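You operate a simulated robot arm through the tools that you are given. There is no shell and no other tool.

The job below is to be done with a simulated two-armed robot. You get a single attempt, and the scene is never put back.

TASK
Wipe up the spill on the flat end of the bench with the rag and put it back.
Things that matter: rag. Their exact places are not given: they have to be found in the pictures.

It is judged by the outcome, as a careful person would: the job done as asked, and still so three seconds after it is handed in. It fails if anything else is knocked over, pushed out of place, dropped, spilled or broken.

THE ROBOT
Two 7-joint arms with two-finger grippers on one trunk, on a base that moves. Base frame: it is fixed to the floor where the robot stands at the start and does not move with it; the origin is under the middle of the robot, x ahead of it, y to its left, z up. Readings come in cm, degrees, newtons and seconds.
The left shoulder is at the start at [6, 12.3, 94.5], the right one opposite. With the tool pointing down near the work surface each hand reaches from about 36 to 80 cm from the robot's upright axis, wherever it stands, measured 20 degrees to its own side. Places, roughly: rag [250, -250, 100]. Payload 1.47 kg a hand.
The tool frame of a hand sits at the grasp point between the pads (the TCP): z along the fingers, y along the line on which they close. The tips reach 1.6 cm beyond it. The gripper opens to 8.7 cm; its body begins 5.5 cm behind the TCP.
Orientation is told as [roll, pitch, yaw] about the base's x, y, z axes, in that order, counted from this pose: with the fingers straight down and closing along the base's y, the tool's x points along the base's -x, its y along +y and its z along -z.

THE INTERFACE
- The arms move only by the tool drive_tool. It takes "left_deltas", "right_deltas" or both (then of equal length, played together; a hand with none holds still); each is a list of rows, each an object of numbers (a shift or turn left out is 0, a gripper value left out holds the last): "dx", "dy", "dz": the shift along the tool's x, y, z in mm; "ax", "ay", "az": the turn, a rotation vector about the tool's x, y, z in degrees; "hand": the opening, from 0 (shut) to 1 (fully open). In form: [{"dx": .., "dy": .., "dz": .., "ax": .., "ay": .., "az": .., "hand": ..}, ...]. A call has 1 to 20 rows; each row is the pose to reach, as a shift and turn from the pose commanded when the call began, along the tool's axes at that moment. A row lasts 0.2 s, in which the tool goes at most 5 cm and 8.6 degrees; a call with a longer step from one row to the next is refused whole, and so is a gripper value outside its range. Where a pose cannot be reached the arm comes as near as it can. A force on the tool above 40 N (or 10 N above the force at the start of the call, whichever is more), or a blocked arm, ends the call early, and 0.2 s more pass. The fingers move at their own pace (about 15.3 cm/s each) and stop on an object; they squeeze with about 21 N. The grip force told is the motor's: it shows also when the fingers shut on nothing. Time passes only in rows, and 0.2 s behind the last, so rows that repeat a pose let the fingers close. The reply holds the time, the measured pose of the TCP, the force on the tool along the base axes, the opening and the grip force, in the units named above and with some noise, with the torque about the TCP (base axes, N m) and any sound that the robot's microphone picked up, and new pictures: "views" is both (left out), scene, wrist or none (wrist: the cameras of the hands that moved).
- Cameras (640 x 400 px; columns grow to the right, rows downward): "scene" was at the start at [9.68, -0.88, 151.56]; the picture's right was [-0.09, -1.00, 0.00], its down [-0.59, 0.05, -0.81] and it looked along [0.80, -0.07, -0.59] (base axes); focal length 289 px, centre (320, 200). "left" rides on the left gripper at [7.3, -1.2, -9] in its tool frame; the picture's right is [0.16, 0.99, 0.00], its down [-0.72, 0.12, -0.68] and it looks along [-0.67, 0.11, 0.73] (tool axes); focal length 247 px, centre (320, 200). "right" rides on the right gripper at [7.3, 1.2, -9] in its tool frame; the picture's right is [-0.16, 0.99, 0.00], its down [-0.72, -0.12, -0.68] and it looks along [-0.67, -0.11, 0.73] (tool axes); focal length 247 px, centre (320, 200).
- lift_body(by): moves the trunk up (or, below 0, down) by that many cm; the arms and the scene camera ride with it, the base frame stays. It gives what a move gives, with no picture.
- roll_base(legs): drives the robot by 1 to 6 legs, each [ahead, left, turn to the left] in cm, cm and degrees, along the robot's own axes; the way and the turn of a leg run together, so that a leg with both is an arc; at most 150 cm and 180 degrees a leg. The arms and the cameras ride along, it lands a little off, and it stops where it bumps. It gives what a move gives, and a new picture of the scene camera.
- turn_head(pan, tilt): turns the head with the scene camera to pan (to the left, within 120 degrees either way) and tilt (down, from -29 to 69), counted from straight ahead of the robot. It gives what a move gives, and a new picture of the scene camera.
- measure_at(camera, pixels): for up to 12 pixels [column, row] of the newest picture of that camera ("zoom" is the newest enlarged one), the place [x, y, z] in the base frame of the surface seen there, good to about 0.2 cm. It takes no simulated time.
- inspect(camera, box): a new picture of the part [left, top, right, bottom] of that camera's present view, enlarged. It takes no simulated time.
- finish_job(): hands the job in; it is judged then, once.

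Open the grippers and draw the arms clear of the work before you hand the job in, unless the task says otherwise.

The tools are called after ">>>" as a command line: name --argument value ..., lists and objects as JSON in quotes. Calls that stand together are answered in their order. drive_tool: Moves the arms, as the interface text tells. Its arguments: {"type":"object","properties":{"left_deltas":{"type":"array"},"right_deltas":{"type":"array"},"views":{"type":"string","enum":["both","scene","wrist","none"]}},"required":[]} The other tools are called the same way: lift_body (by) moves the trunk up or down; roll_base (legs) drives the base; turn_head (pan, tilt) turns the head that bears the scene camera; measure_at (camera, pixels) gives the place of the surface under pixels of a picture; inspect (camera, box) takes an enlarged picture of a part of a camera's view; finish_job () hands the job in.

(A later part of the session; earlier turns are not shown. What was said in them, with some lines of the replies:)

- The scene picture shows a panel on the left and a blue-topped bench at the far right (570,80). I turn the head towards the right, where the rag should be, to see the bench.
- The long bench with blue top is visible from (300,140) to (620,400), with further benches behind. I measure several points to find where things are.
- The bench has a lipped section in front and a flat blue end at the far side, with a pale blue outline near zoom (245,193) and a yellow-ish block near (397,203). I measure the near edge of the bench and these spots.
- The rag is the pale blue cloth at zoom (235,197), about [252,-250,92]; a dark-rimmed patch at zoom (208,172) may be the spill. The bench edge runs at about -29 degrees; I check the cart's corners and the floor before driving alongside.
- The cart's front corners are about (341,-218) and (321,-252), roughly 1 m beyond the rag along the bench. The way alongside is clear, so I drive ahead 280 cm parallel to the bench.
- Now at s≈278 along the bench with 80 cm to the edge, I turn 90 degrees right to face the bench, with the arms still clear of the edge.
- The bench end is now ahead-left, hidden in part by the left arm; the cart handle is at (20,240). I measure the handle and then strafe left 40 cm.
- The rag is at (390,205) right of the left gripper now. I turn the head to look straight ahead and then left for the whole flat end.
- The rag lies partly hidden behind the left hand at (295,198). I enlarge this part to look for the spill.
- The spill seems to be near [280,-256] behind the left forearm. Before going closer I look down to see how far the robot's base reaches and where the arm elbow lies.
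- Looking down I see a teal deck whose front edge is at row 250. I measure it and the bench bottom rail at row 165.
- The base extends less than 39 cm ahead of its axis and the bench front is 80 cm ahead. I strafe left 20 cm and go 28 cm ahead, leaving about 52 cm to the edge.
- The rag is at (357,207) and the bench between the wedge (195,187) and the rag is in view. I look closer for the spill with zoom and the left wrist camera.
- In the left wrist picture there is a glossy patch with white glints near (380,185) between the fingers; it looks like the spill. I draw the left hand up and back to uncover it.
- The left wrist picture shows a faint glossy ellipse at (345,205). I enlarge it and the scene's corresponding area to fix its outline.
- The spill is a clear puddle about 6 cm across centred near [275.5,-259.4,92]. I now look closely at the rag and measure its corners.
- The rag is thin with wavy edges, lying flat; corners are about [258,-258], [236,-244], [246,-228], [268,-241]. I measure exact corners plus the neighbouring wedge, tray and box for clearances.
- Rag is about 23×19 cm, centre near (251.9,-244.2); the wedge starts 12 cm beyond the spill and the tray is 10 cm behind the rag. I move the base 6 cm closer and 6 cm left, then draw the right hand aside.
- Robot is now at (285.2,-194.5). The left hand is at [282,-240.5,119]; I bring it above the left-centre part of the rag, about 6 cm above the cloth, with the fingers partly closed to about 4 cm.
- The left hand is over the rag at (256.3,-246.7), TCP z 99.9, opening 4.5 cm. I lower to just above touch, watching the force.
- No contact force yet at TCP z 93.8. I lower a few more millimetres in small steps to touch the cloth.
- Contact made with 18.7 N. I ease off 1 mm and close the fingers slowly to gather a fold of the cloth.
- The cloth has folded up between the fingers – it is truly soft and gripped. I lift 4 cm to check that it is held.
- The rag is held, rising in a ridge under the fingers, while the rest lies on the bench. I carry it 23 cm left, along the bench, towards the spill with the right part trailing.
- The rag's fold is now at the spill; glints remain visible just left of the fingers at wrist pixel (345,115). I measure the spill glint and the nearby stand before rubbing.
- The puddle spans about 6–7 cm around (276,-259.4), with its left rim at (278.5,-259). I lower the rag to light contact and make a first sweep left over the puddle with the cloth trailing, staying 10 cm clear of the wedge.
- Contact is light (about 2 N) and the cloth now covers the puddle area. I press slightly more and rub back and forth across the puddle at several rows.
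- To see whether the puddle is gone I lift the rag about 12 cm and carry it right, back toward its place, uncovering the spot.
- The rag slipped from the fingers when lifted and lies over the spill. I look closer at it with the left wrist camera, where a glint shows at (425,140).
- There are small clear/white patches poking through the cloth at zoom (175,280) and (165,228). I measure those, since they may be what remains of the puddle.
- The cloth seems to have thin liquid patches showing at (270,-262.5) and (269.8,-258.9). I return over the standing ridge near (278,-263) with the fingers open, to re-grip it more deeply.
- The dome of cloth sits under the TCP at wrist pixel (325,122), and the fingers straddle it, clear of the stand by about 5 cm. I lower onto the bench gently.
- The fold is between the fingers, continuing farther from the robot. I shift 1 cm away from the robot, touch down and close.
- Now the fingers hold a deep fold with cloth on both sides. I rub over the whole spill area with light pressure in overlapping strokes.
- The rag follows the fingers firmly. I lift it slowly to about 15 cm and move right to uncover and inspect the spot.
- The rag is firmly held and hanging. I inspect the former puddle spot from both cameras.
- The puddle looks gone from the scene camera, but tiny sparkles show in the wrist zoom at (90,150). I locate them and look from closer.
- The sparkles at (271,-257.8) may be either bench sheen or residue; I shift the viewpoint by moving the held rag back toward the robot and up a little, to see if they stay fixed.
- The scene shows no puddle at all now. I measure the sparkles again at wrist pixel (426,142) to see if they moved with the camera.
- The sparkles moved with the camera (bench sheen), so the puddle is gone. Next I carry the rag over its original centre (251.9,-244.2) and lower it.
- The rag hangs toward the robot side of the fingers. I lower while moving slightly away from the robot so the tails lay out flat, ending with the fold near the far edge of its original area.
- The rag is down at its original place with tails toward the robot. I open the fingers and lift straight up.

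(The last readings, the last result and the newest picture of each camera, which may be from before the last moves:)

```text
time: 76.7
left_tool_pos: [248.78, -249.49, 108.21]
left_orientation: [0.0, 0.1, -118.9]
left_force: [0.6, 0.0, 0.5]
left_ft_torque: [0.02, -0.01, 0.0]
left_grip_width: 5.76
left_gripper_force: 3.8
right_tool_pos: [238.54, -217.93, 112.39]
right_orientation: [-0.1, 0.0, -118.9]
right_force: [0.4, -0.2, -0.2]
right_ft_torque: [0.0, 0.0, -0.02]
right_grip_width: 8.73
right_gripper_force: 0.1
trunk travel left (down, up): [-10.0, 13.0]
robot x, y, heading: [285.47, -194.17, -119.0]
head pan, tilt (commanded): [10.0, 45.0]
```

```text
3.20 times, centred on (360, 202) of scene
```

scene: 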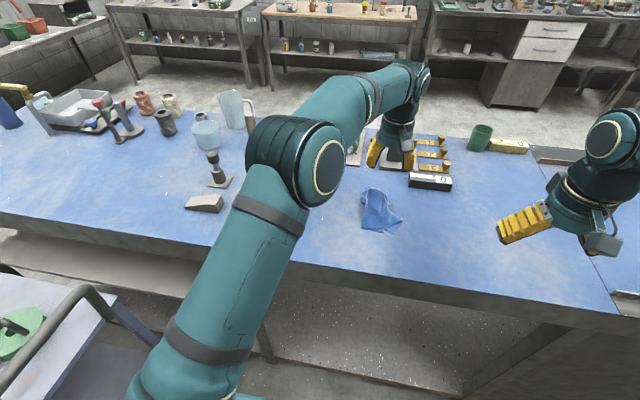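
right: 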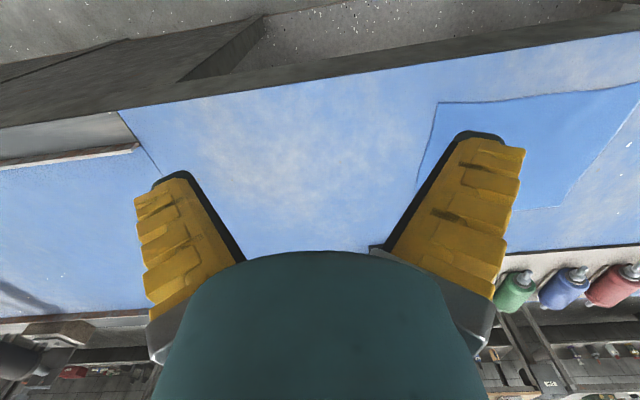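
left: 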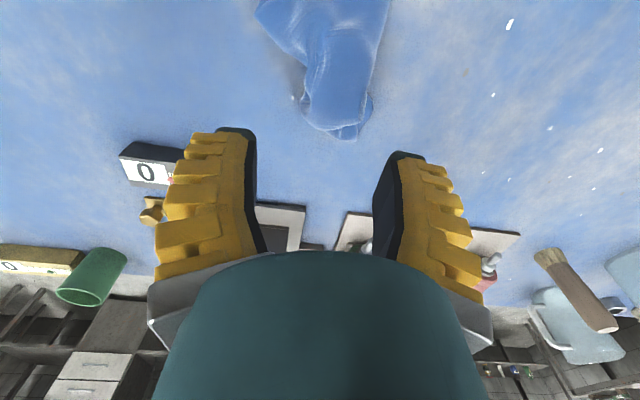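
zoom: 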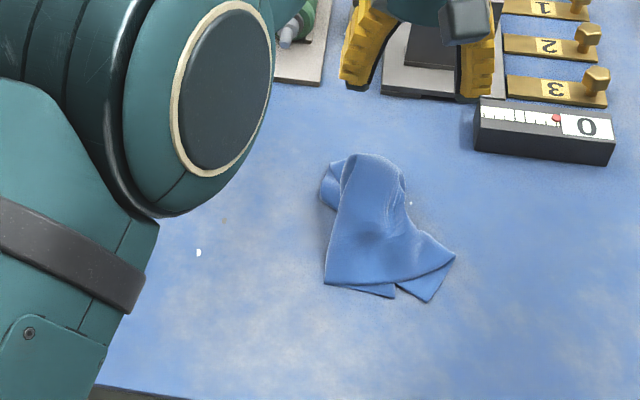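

The rag is released at its original place. I draw the left arm up and back toward its start position to see the whole bench end.

>>> drive_tool --left_deltas '[{"dz": -40}, {"dz": -80}, {"dz": -110, "dx": 25}, {"dz": -120, "dx": 65, "dy": 10}, {"dz": -120, "dx": 105, "dy": 30}, {"dz": -120, "dx": 145, "dy": 55}, {"dz": -120, "dx": 180, "dy": 85}, {"dz": -120, "dx": 210, "dy": 120}, {"dz": -120, "dx": 220, "dy": 160}, {"dz": -120, "dx": 220, "dy": 200}, {"dz": -120, "dx": 220, "dy": 200}]' --views "both"

>>> inspect --camera "scene" --box '[220, 130, 460, 280]'

>>> inspect --camera "left" --box '[0, 0, 640, 250]'

```text
time: 79.1
left_tool_pos: [276.93, -239.83, 120.2]
left_orientation: [0.1, 0.1, -119.0]
left_force: [-0.3, -0.4, 0.0]
left_ft_torque: [-0.02, 0.05, 0.0]
left_grip_width: 5.72
left_gripper_force: 3.7
right_tool_pos: [238.5, -217.89, 112.32]
right_orientation: [-0.1, 0.0, -118.8]
right_force: [0.2, 0.5, 0.5]
right_ft_torque: [-0.02, -0.02, 0.01]
right_grip_width: 8.69
right_gripper_force: 0.0
trunk travel left (down, up): [-10.0, 13.0]
robot x, y, heading: [285.6, -194.19, -119.2]
head pan, tilt (commanded): [10.0, 45.0]
```

scene: 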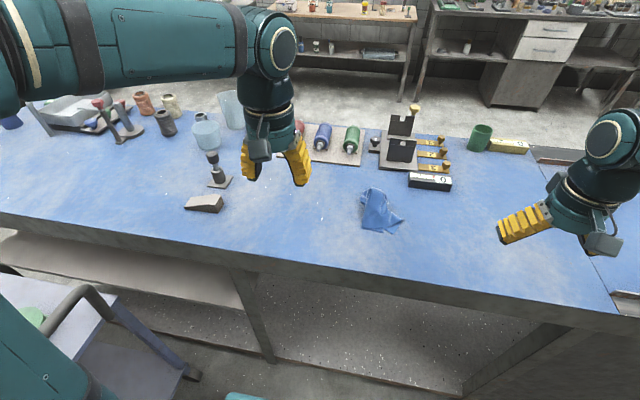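
left: 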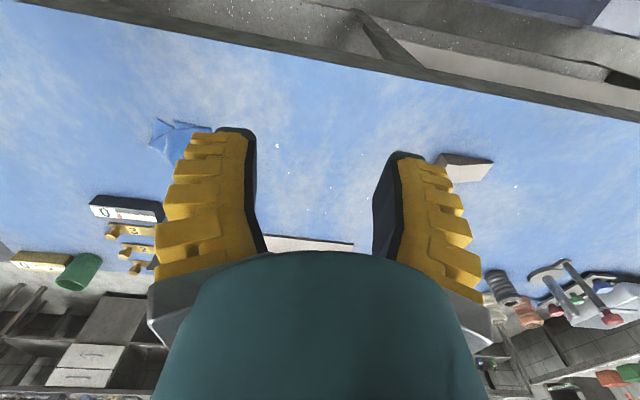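

```text
2.67 times, centred on (340, 205) of scene
```

zoom: 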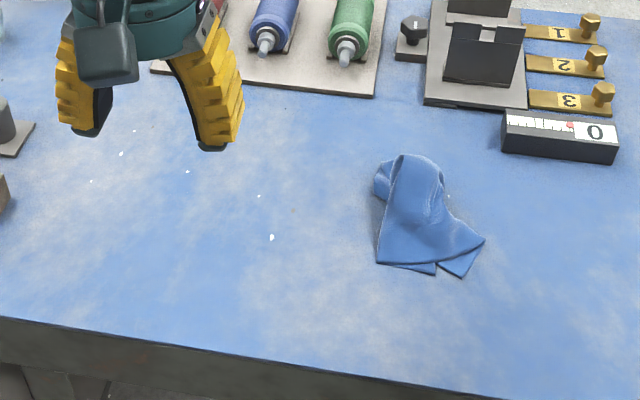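

```text
1.00 times, centred on (320, 125) of left (not enlarged: the box is as wide or as high as the picture)
```

zoom: 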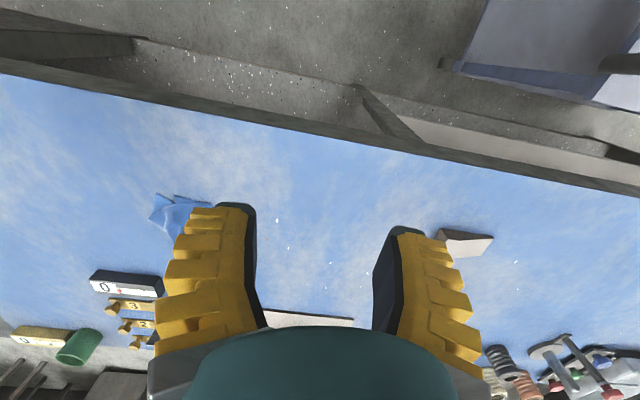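

The spot now shows only plain bench between the fingers. I enlarge the wrist view at the same place as the first puddle picture to compare, and measure the rag's present outline.

>>> inspect --camera "left" --box '[240, 110, 440, 250]'

>>> measure_at --camera "zoom" --pixels '[[300, 200], [350, 230], [300, 280], [400, 250], [240, 260]]'

>>> measure_at --camera "scene" --pixels '[[363, 198], [362, 227], [383, 231], [393, 232], [400, 221], [375, 191], [378, 210], [371, 189]]'

```text
2.86 times, centred on (340, 180) of left
```

zoom: 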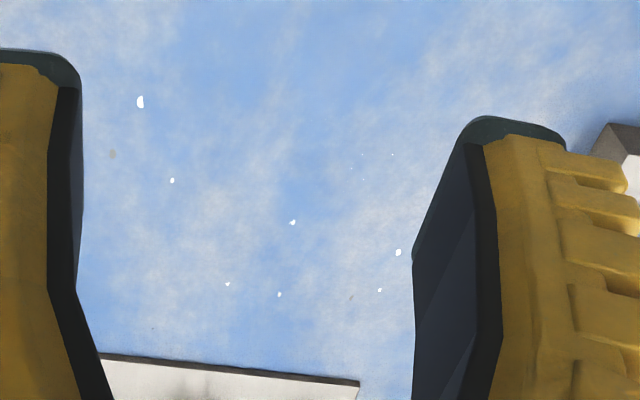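

```text
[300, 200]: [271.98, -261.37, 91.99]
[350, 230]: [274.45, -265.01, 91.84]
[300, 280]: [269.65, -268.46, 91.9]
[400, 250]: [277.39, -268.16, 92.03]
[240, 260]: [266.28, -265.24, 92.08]
```

```text
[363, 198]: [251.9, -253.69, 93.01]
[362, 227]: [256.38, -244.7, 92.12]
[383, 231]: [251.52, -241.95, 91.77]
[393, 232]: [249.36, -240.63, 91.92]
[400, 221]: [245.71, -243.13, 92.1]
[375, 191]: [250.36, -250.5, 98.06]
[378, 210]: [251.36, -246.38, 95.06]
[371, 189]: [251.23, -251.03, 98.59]
```

The view matches the first one speck for speck, with the glossy patch gone. The rag is at its place but bunched (hump 6 cm high, centre about 3 cm farther back than before), so I will spread it a bit by pressing its near corners and pulling them toward their original positions.

>>> drive_tool --left_deltas '[{"dy": -30, "dx": -25, "dz": 20, "hand": 0.0}, {"dy": -60, "dx": -50, "dz": 40}, {"dy": -90, "dx": -75, "dz": 70}, {"dy": -120, "dx": -105, "dz": 95}, {"dy": -145, "dx": -130, "dz": 125}, {"dy": -165, "dx": -148, "dz": 160}, {"dy": -165, "dx": -150, "dz": 195}, {"dy": -165, "dx": -150, "dz": 220}, {"dy": -165, "dx": -150, "dz": 220}]' --views "both"

>>> inspect --camera "scene" --box '[300, 150, 460, 250]'

```text
time: 81.1
left_tool_pos: [255.16, -244.76, 98.16]
left_orientation: [0.1, 0.0, -118.8]
left_force: [0.0, -0.3, -0.2]
left_ft_torque: [0.01, -0.02, 0.0]
left_grip_width: 0.0
left_gripper_force: 21.2
right_tool_pos: [238.37, -217.84, 112.42]
right_orientation: [0.0, 0.1, -118.9]
right_force: [0.6, -0.5, 0.5]
right_ft_torque: [0.0, 0.01, -0.02]
right_grip_width: 8.73
right_gripper_force: 0.1
trunk travel left (down, up): [-10.0, 13.0]
robot x, y, heading: [285.34, -193.98, -118.9]
head pan, tilt (commanded): [10.0, 45.0]
```

scene: 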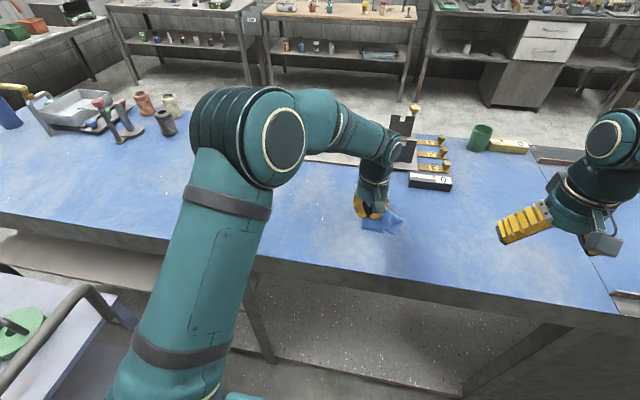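
left: 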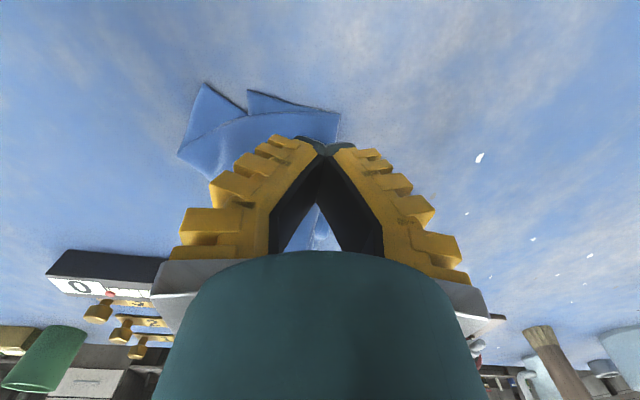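

```text
4.00 times, centred on (380, 200) of scene
```

zoom: 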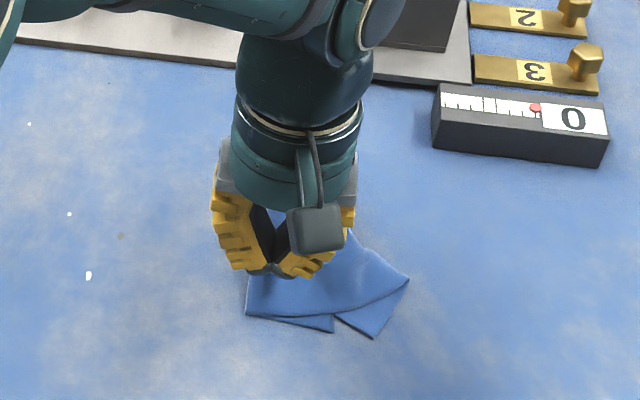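

The fingertips are above the near-left corner of the rag. I press down gently and then pull the corner toward the robot and left.

>>> drive_tool --left_deltas '[{"dz": 20}, {"dz": 34}, {"dz": 42}, {"dz": 45}, {"dz": 46}, {"dz": 46, "dx": 12, "dy": 12}, {"dz": 46, "dx": 26, "dy": 26}, {"dz": 46, "dx": 40, "dy": 40}, {"dz": 46, "dx": 55, "dy": 55}, {"dz": 46, "dx": 65, "dy": 65}, {"dz": 30, "dx": 65, "dy": 65}, {"dz": 0, "dx": 65, "dy": 65}, {"dz": -40, "dx": 65, "dy": 65}, {"dz": -40, "dx": 65, "dy": 65}]' --views "both"

>>> inspect --camera "scene" --box '[280, 150, 440, 250]'

```text
time: 84.1
left_tool_pos: [263.85, -242.43, 102.19]
left_orientation: [0.1, 0.1, -118.9]
left_force: [-0.7, -0.2, 0.7]
left_ft_torque: [-0.02, 0.0, 0.01]
left_grip_width: 0.03
left_gripper_force: 20.9
right_tool_pos: [238.47, -217.96, 112.43]
right_orientation: [0.0, 0.0, -118.9]
right_force: [0.5, -0.9, 0.6]
right_ft_torque: [-0.02, 0.03, 0.03]
right_grip_width: 8.7
right_gripper_force: 0.2
trunk travel left (down, up): [-10.0, 13.0]
robot x, y, heading: [285.08, -193.85, -118.9]
head pan, tilt (commanded): [10.0, 45.0]
```

scene: 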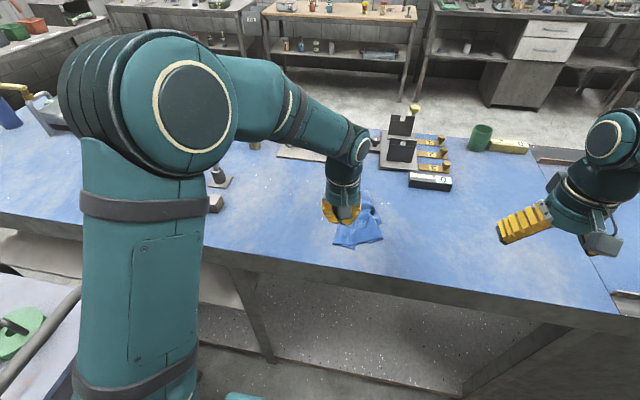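
left: 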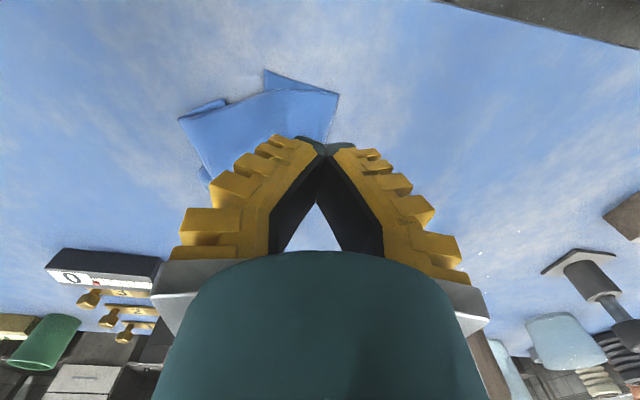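

```text
4.00 times, centred on (360, 200) of scene
```

zoom: 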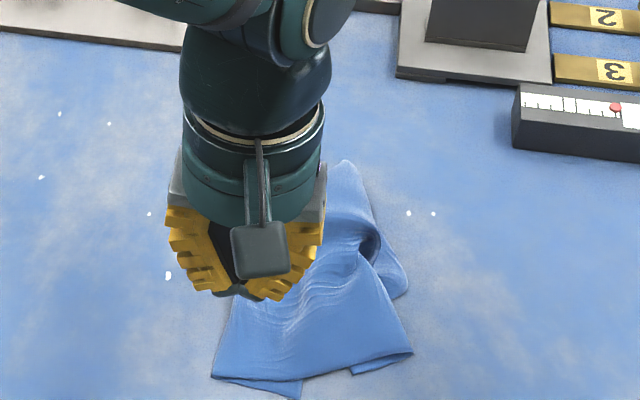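

The corner moved with the fingers and the rag is opening out. I measure its current outline.

>>> measure_at --camera "zoom" --pixels '[[215, 375], [298, 396], [355, 370], [410, 352], [405, 285], [345, 165], [370, 190], [370, 245], [350, 310], [290, 330]]'

```text
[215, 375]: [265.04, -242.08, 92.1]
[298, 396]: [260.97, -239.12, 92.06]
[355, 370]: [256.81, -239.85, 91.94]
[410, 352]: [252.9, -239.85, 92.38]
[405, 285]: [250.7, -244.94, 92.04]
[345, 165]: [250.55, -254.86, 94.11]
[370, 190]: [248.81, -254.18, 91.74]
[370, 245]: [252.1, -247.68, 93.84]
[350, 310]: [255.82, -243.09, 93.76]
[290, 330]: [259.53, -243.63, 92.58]
```

The near-left corner is now back at its original place. I do the same with the near-right corner: press near (254,-242) and pull it right and toward the robot.

>>> drive_tool --left_deltas '[{"dy": -30, "dx": -20}, {"dy": -60, "dx": -40}, {"dy": -83, "dx": -54}, {"dy": -83, "dx": -54, "dz": 40}, {"dy": -83, "dx": -54, "dz": 65}, {"dy": -83, "dx": -54, "dz": 78}, {"dy": -83, "dx": -54, "dz": 84}, {"dy": -83, "dx": -54, "dz": 86}, {"dy": -95, "dx": -48, "dz": 86}, {"dy": -112, "dx": -38, "dz": 86}, {"dy": -130, "dx": -26, "dz": 86}, {"dy": -150, "dx": -14, "dz": 86}, {"dy": -168, "dx": -4, "dz": 86}, {"dy": -180, "dx": 2, "dz": 86}, {"dy": -180, "dx": 2, "dz": 65}, {"dy": -180, "dx": 2, "dz": 30}, {"dy": -180, "dx": 2, "dz": 0}, {"dy": -180, "dx": 2, "dz": 0}]' --views "both"

>>> inspect --camera "scene" --box '[300, 160, 460, 260]'

```text
time: 87.9
left_tool_pos: [248.44, -233.46, 101.87]
left_orientation: [-0.1, 0.0, -118.9]
left_force: [0.5, -0.5, -0.1]
left_ft_torque: [-0.01, 0.01, 0.01]
left_grip_width: 0.0
left_gripper_force: 21.0
right_tool_pos: [238.39, -217.97, 112.47]
right_orientation: [0.0, 0.0, -118.9]
right_force: [1.0, -0.1, -0.4]
right_ft_torque: [0.03, -0.01, -0.01]
right_grip_width: 8.69
right_gripper_force: 0.0
trunk travel left (down, up): [-10.0, 13.0]
robot x, y, heading: [285.17, -194.08, -118.6]
head pan, tilt (commanded): [10.0, 45.0]
```

scene: 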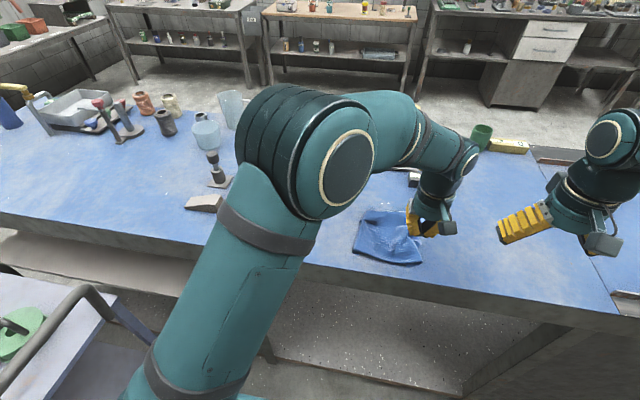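
left: 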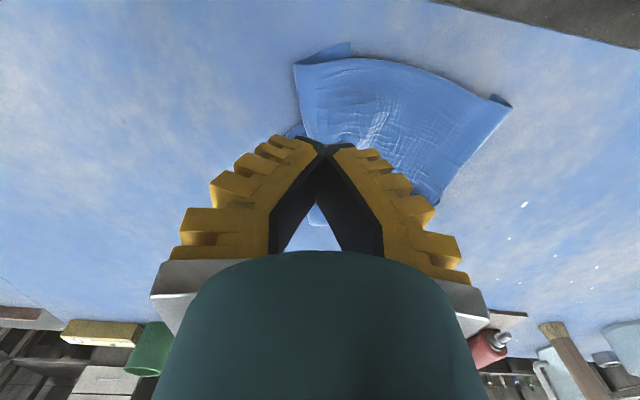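

```text
4.00 times, centred on (380, 210) of scene
```

zoom: 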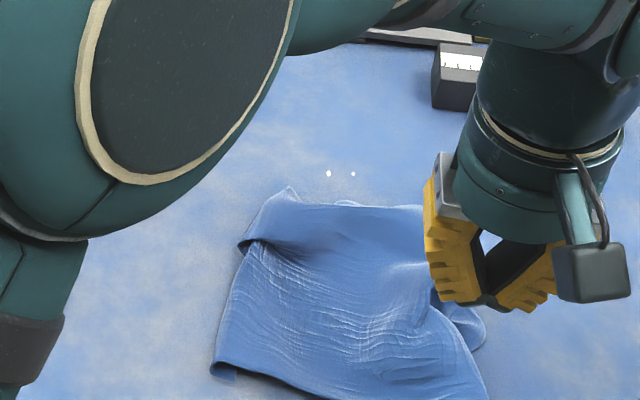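

The rag spread out well. I lift the hand away and back to view it fully.

>>> drive_tool --left_deltas '[{"dz": -40}, {"dz": -85}, {"dz": -130}, {"dz": -160, "dx": 20, "dy": 15}, {"dz": -170, "dx": 50, "dy": 45}, {"dz": -170, "dx": 70, "dy": 85}, {"dz": -170, "dx": 80, "dy": 130}, {"dz": -170, "dx": 80, "dy": 175}, {"dz": -170, "dx": 80, "dy": 220}, {"dz": -170, "dx": 80, "dy": 260}, {"dz": -170, "dx": 80, "dy": 260}]' --views "both"

>>> inspect --camera "scene" --box '[300, 160, 460, 260]'

>>> measure_at --camera "zoom" --pixels '[[288, 192], [425, 210], [218, 372], [488, 392], [485, 335], [245, 245], [350, 300], [340, 235], [230, 360]]'

```text
time: 90.3
left_tool_pos: [274.62, -239.18, 118.99]
left_orientation: [0.0, -0.1, -118.9]
left_force: [-0.5, 1.5, -0.4]
left_ft_torque: [-0.03, -0.03, -0.02]
left_grip_width: 0.0
left_gripper_force: 21.4
right_tool_pos: [238.39, -217.86, 112.29]
right_orientation: [-0.1, 0.0, -119.0]
right_force: [-0.5, -0.7, -0.9]
right_ft_torque: [0.0, -0.01, 0.01]
right_grip_width: 8.71
right_gripper_force: 0.1
trunk travel left (down, up): [-10.0, 13.0]
robot x, y, heading: [285.3, -193.83, -119.0]
head pan, tilt (commanded): [10.0, 45.0]
```

scene: 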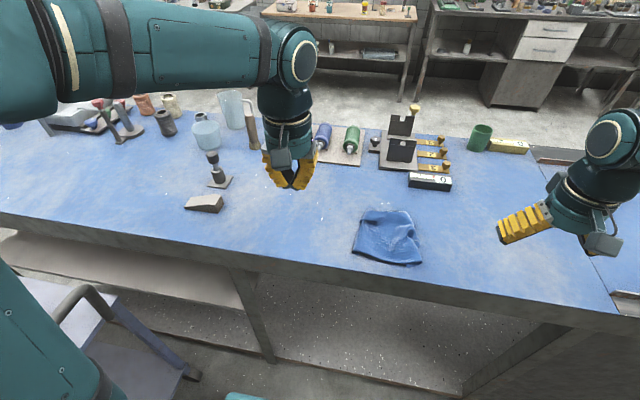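
left: 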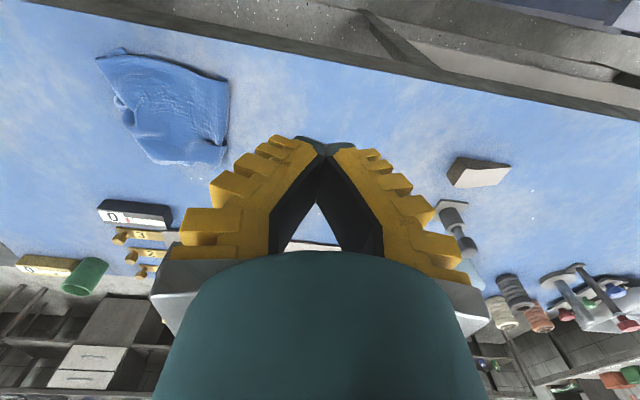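

```text
4.00 times, centred on (380, 210) of scene
```

zoom: 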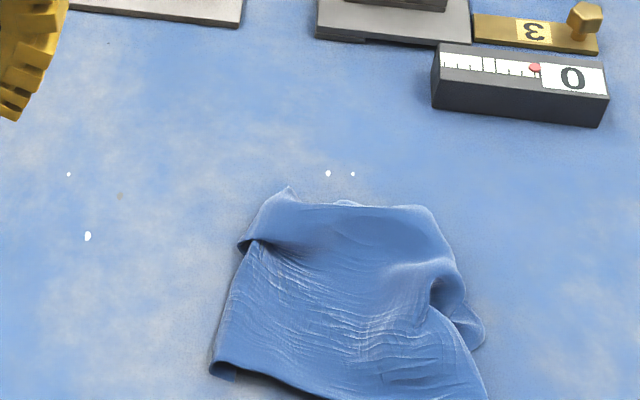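

```text
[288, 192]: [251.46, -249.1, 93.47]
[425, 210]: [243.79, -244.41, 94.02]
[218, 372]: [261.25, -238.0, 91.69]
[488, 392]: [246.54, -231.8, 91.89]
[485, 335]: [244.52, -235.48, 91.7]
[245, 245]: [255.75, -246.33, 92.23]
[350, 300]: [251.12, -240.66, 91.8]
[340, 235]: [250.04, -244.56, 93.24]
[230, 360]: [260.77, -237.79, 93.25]
```

The rag is flat again mostly, its centre now about (250.8,-240.8), some 3 cm toward the robot/right of its original centre. I pull its far-left corner back and left to finish spreading it onto its original spot.

>>> drive_tool --left_deltas '[{"dy": -27, "dx": -30, "dz": 20}, {"dy": -54, "dx": -60, "dz": 40}, {"dy": -81, "dx": -90, "dz": 65}, {"dy": -108, "dx": -120, "dz": 90}, {"dy": -135, "dx": -150, "dz": 115}, {"dy": -162, "dx": -179, "dz": 140}, {"dy": -162, "dx": -179, "dz": 180}, {"dy": -162, "dx": -179, "dz": 215}, {"dy": -162, "dx": -179, "dz": 238}, {"dy": -162, "dx": -179, "dz": 249}, {"dy": -162, "dx": -179, "dz": 253}, {"dy": -162, "dx": -179, "dz": 254}, {"dy": -150, "dx": -187, "dz": 254}, {"dy": -136, "dx": -197, "dz": 254}, {"dy": -120, "dx": -208, "dz": 254}, {"dy": -104, "dx": -220, "dz": 254}, {"dy": -92, "dx": -228, "dz": 254}, {"dy": -92, "dx": -228, "dz": 235}, {"dy": -92, "dx": -228, "dz": 200}, {"dy": -92, "dx": -228, "dz": 160}]' --views "both"

>>> inspect --camera "scene" --box '[300, 160, 460, 260]'

```text
time: 94.5
left_tool_pos: [255.84, -254.37, 103.16]
left_orientation: [0.1, 0.1, -118.9]
left_force: [0.8, 0.1, 0.2]
left_ft_torque: [-0.05, 0.03, 0.01]
left_grip_width: 0.0
left_gripper_force: 20.8
right_tool_pos: [238.49, -217.8, 112.33]
right_orientation: [0.1, 0.0, -119.0]
right_force: [0.5, -0.5, -0.8]
right_ft_torque: [0.0, -0.05, 0.02]
right_grip_width: 8.7
right_gripper_force: 0.1
trunk travel left (down, up): [-10.0, 13.0]
robot x, y, heading: [285.3, -194.43, -118.6]
head pan, tilt (commanded): [10.0, 45.0]
```

scene: 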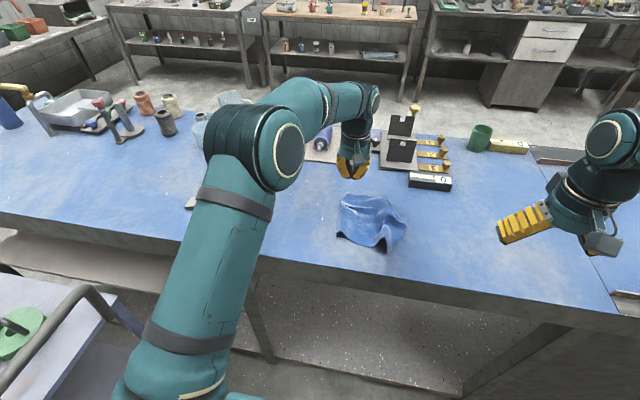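
left: 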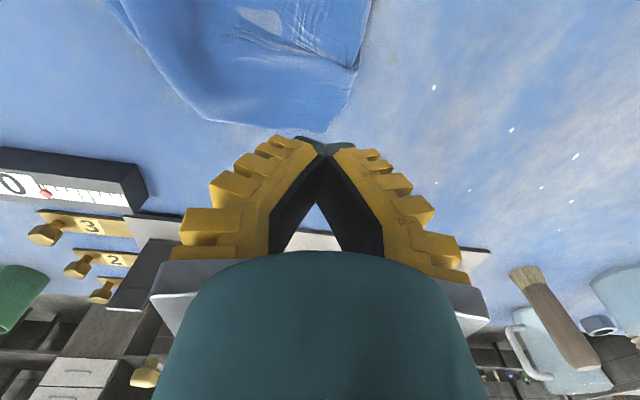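

```text
4.00 times, centred on (380, 210) of scene
```

zoom: 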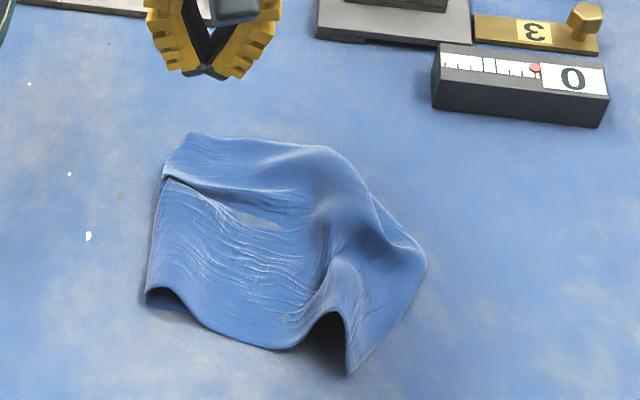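

Light patches like the earlier ones show through the cloth here too, so they are just bench showing through thin cloth, not liquid. I measure the rag's outline now.

>>> measure_at --camera "zoom" --pixels '[[190, 135], [165, 180], [150, 290], [285, 345], [350, 370], [424, 262], [350, 165], [280, 150], [340, 210], [250, 250], [300, 320], [375, 240]]'

```text
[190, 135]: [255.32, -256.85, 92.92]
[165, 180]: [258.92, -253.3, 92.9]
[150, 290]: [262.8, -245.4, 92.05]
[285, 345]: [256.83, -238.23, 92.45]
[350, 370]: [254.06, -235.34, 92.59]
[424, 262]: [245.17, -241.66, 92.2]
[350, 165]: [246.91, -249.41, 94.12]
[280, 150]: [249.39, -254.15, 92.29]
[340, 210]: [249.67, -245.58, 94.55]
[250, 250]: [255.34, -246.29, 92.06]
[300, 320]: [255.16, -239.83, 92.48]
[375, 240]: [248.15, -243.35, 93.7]
```

The outline is now within about 2.5 cm of its original centre, with a hump on the right part. One last pull on the right part flattens it toward its original right edge.

>>> drive_tool --left_deltas '[{"dy": -30, "dx": 18, "dz": -10}, {"dy": -65, "dx": 35, "dz": -10}, {"dy": -100, "dx": 55, "dz": -10}, {"dy": -131, "dx": 69, "dz": -5}, {"dy": -131, "dx": 69, "dz": 35}, {"dy": -131, "dx": 69, "dz": 65}, {"dy": -131, "dx": 69, "dz": 84}, {"dy": -131, "dx": 69, "dz": 92}, {"dy": -131, "dx": 69, "dz": 95}, {"dy": -145, "dx": 69, "dz": 95}, {"dy": -160, "dx": 68, "dz": 95}, {"dy": -175, "dx": 67, "dz": 95}, {"dy": -188, "dx": 66, "dz": 95}, {"dy": -188, "dx": 66, "dz": 75}, {"dy": -188, "dx": 66, "dz": 40}, {"dy": -188, "dx": 66, "dz": 0}, {"dy": -188, "dx": 66, "dz": -45}, {"dy": -188, "dx": 66, "dz": -90}, {"dy": -188, "dx": 66, "dz": -130}]' --views "scene"

>>> inspect --camera "scene" --box '[300, 160, 460, 260]'

```text
time: 98.5
left_tool_pos: [242.62, -239.65, 116.23]
left_orientation: [0.0, 0.1, -118.9]
left_force: [-0.3, 0.1, -1.0]
left_ft_torque: [-0.04, -0.02, 0.02]
left_grip_width: 0.0
left_gripper_force: 21.0
right_tool_pos: [238.5, -217.87, 112.36]
right_orientation: [0.0, 0.0, -118.9]
right_force: [-0.2, 0.1, 0.7]
right_ft_torque: [-0.04, 0.0, -0.02]
right_grip_width: 8.69
right_gripper_force: 0.0
trunk travel left (down, up): [-10.0, 13.0]
robot x, y, heading: [285.28, -194.13, -118.9]
head pan, tilt (commanded): [10.0, 45.0]
```

scene: 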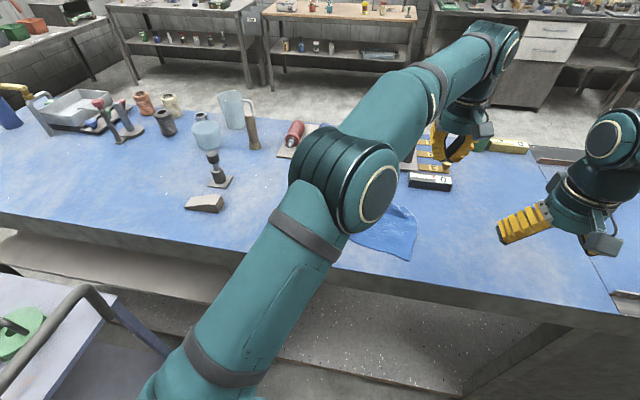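

```text
4.00 times, centred on (380, 210) of scene
```

zoom: 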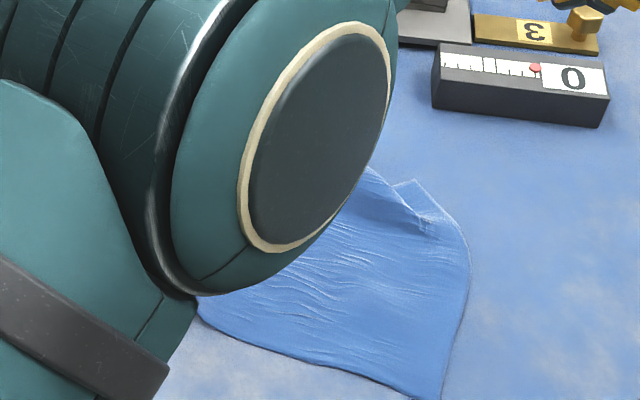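

The rag lies flatter still. I bring the left arm up and back to its side, clear of the bench.

>>> drive_tool --left_deltas '[{"dy": 35, "dz": -10}, {"dy": 75, "dz": -20}, {"dy": 115, "dz": -20, "dx": 10}, {"dy": 155, "dz": -20, "dx": 30}, {"dy": 190, "dz": -20, "dx": 60}, {"dy": 225, "dz": -20, "dx": 90}, {"dy": 255, "dz": -20, "dx": 125}, {"dy": 285, "dz": -20, "dx": 160}, {"dy": 310, "dz": -20, "dx": 190}, {"dy": 310, "dz": -20, "dx": 200, "hand": 1.0}, {"dy": 310, "dz": -20, "dx": 200, "hand": 1.0}, {"dy": 310, "dz": -20, "dx": 200, "hand": 1.0}]' --views "both"

>>> inspect --camera "scene" --box '[300, 160, 460, 260]'

>>> measure_at --camera "zoom" --pixels '[[190, 145], [410, 183], [465, 250], [440, 396], [155, 285], [200, 315], [300, 250], [400, 250], [300, 165]]'

```text
time: 101.1
left_tool_pos: [279.38, -237.14, 118.04]
left_orientation: [0.0, 0.0, -118.9]
left_force: [0.6, -0.4, 0.2]
left_ft_torque: [0.0, -0.03, 0.0]
left_grip_width: 8.7
left_gripper_force: 0.0
right_tool_pos: [238.37, -217.91, 112.39]
right_orientation: [-0.1, 0.0, -119.0]
right_force: [0.4, 0.6, -0.4]
right_ft_torque: [-0.04, -0.01, 0.0]
right_grip_width: 8.68
right_gripper_force: 0.2
trunk travel left (down, up): [-10.0, 13.0]
robot x, y, heading: [285.49, -194.32, -119.0]
head pan, tilt (commanded): [10.0, 45.0]
```

scene: 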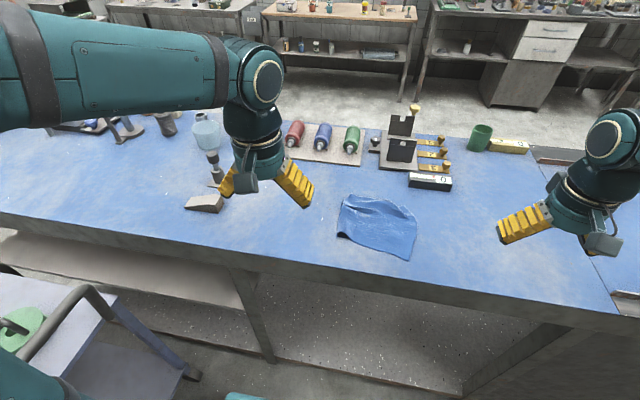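
left: 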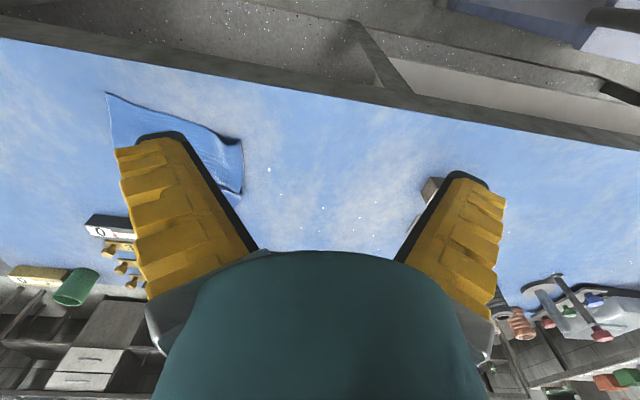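

```text
4.00 times, centred on (380, 210) of scene
```

zoom: 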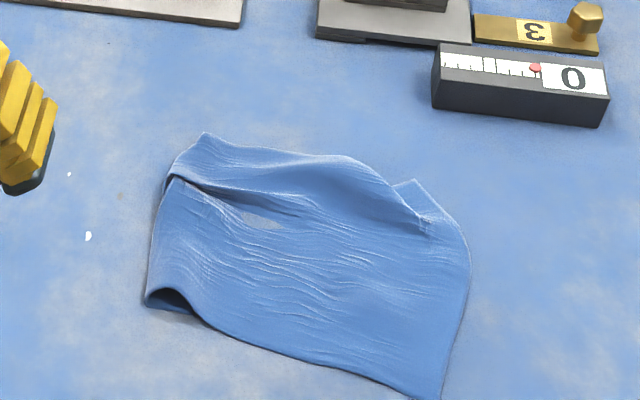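

```text
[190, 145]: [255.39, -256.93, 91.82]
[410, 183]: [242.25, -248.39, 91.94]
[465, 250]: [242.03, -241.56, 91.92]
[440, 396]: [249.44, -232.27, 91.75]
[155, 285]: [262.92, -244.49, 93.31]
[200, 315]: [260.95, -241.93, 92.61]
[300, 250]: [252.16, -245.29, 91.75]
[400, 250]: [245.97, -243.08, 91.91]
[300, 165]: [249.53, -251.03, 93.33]
```

The rag is nearly flat with its centre at about (252,-245), matching the original (251.9,-244.2). I do a final check of the spill spot and the far bench end from the wrist camera and a turned head.

>>> inspect --camera "left" --box '[240, 130, 440, 255]'

>>> turn_head --pan 50 --tilt 35

```text
3.20 times, centred on (340, 192) of left
```

zoom: 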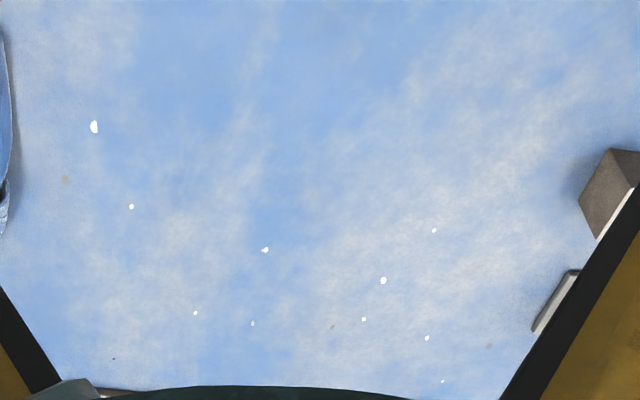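

```text
time: 102.2
left_tool_pos: [279.35, -237.28, 118.01]
left_orientation: [-0.1, 0.0, -118.8]
left_force: [-1.2, 0.1, -0.5]
left_ft_torque: [0.0, -0.01, 0.02]
left_grip_width: 8.69
left_gripper_force: 0.1
right_tool_pos: [238.41, -217.76, 112.29]
right_orientation: [0.0, 0.0, -119.0]
right_force: [0.3, 0.0, 0.1]
right_ft_torque: [-0.02, 0.01, 0.03]
right_grip_width: 8.7
right_gripper_force: 0.0
trunk travel left (down, up): [-10.0, 13.0]
robot x, y, heading: [285.53, -194.22, -118.9]
head pan, tilt (commanded): [50.0, 35.0]
```

scene: 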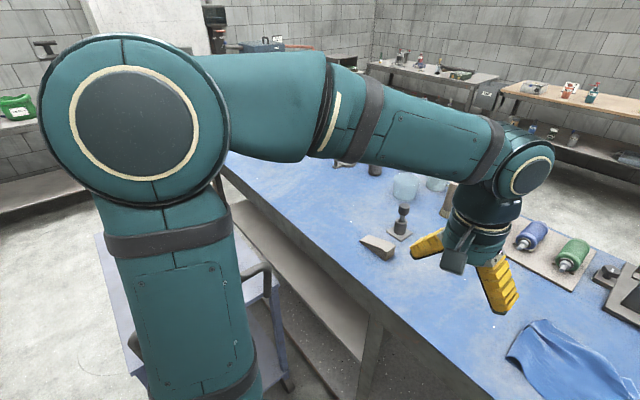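

The spot is clean, the wedge and stand are in place, and the grippers are open. I back the base away 20 cm so the arms are well clear of the bench.

>>> roll_base --legs '[[-20, 0, 0]]'

>>> turn_head --pan 15 --tilt 38

```text
time: 103.8
left_tool_pos: [289.09, -219.47, 118.08]
left_orientation: [0.1, -0.1, -119.1]
left_force: [0.1, 0.0, 0.7]
left_ft_torque: [-0.03, 0.01, -0.02]
left_grip_width: 8.69
left_gripper_force: 0.1
right_tool_pos: [248.17, -200.2, 112.37]
right_orientation: [0.0, 0.0, -119.1]
right_force: [-1.1, -0.2, 0.8]
right_ft_torque: [-0.01, 0.02, 0.02]
right_grip_width: 8.7
right_gripper_force: 0.0
trunk travel left (down, up): [-10.0, 13.0]
robot x, y, heading: [295.05, -176.99, -118.9]
head pan, tilt (commanded): [50.0, 35.0]
```

scene: 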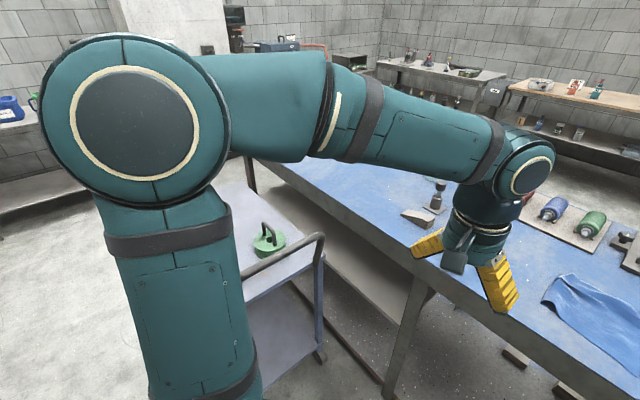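

```text
time: 104.8
left_tool_pos: [289.13, -219.61, 118.02]
left_orientation: [0.0, 0.0, -119.0]
left_force: [-0.7, 0.9, -0.5]
left_ft_torque: [0.0, 0.01, -0.05]
left_grip_width: 8.69
left_gripper_force: 0.0
right_tool_pos: [248.19, -200.31, 112.31]
right_orientation: [0.0, 0.0, -119.1]
right_force: [0.0, 0.6, -0.2]
right_ft_torque: [0.0, 0.0, -0.01]
right_grip_width: 8.72
right_gripper_force: 0.0
trunk travel left (down, up): [-10.0, 13.0]
robot x, y, heading: [294.98, -176.41, -119.0]
head pan, tilt (commanded): [15.0, 38.0]
```

scene: 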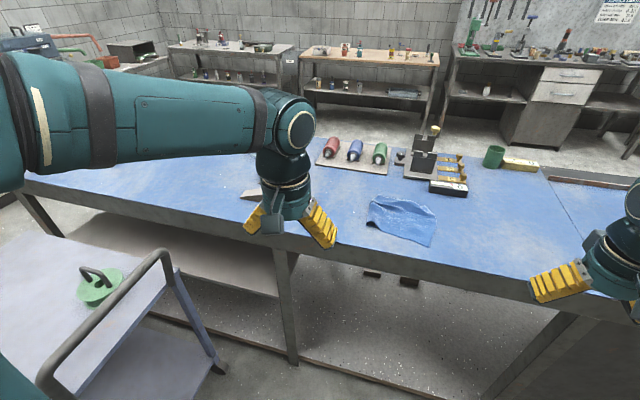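

The bench is clean, and the rag is back at (402,218) in its original place. All other objects stand where they were, and both grippers are open and clear of the bench, so I hand the job in.

>>> finish_job

```text
The job is handed in.
```

I wiped up the spill with the rag and put the rag back where it came from. I then handed the job in, and haven't had the result of the judging.

- **Spill:** the clear puddle, about 6–7 cm across, no longer shows from the scene camera or the left wrist camera. The final wrist view shows only plain bench at that spot.
- **Rag:** it is back on its original spot, with its centre within about 1 cm of where it was. It lies nearly flat but is a little creased. The rag slipped out of the fingers once and dropped onto the spill while I was wiping. I took a deeper grip and finished the job with it.
- **Other objects:** I kept clear of the wedge, the stand, the bottle tray, the ruler block and the cart. All of them looked undisturbed in the last pictures.
- **Robot:** both grippers are open, and I backed the base about 20 cm away so the arms are clear of the bench.
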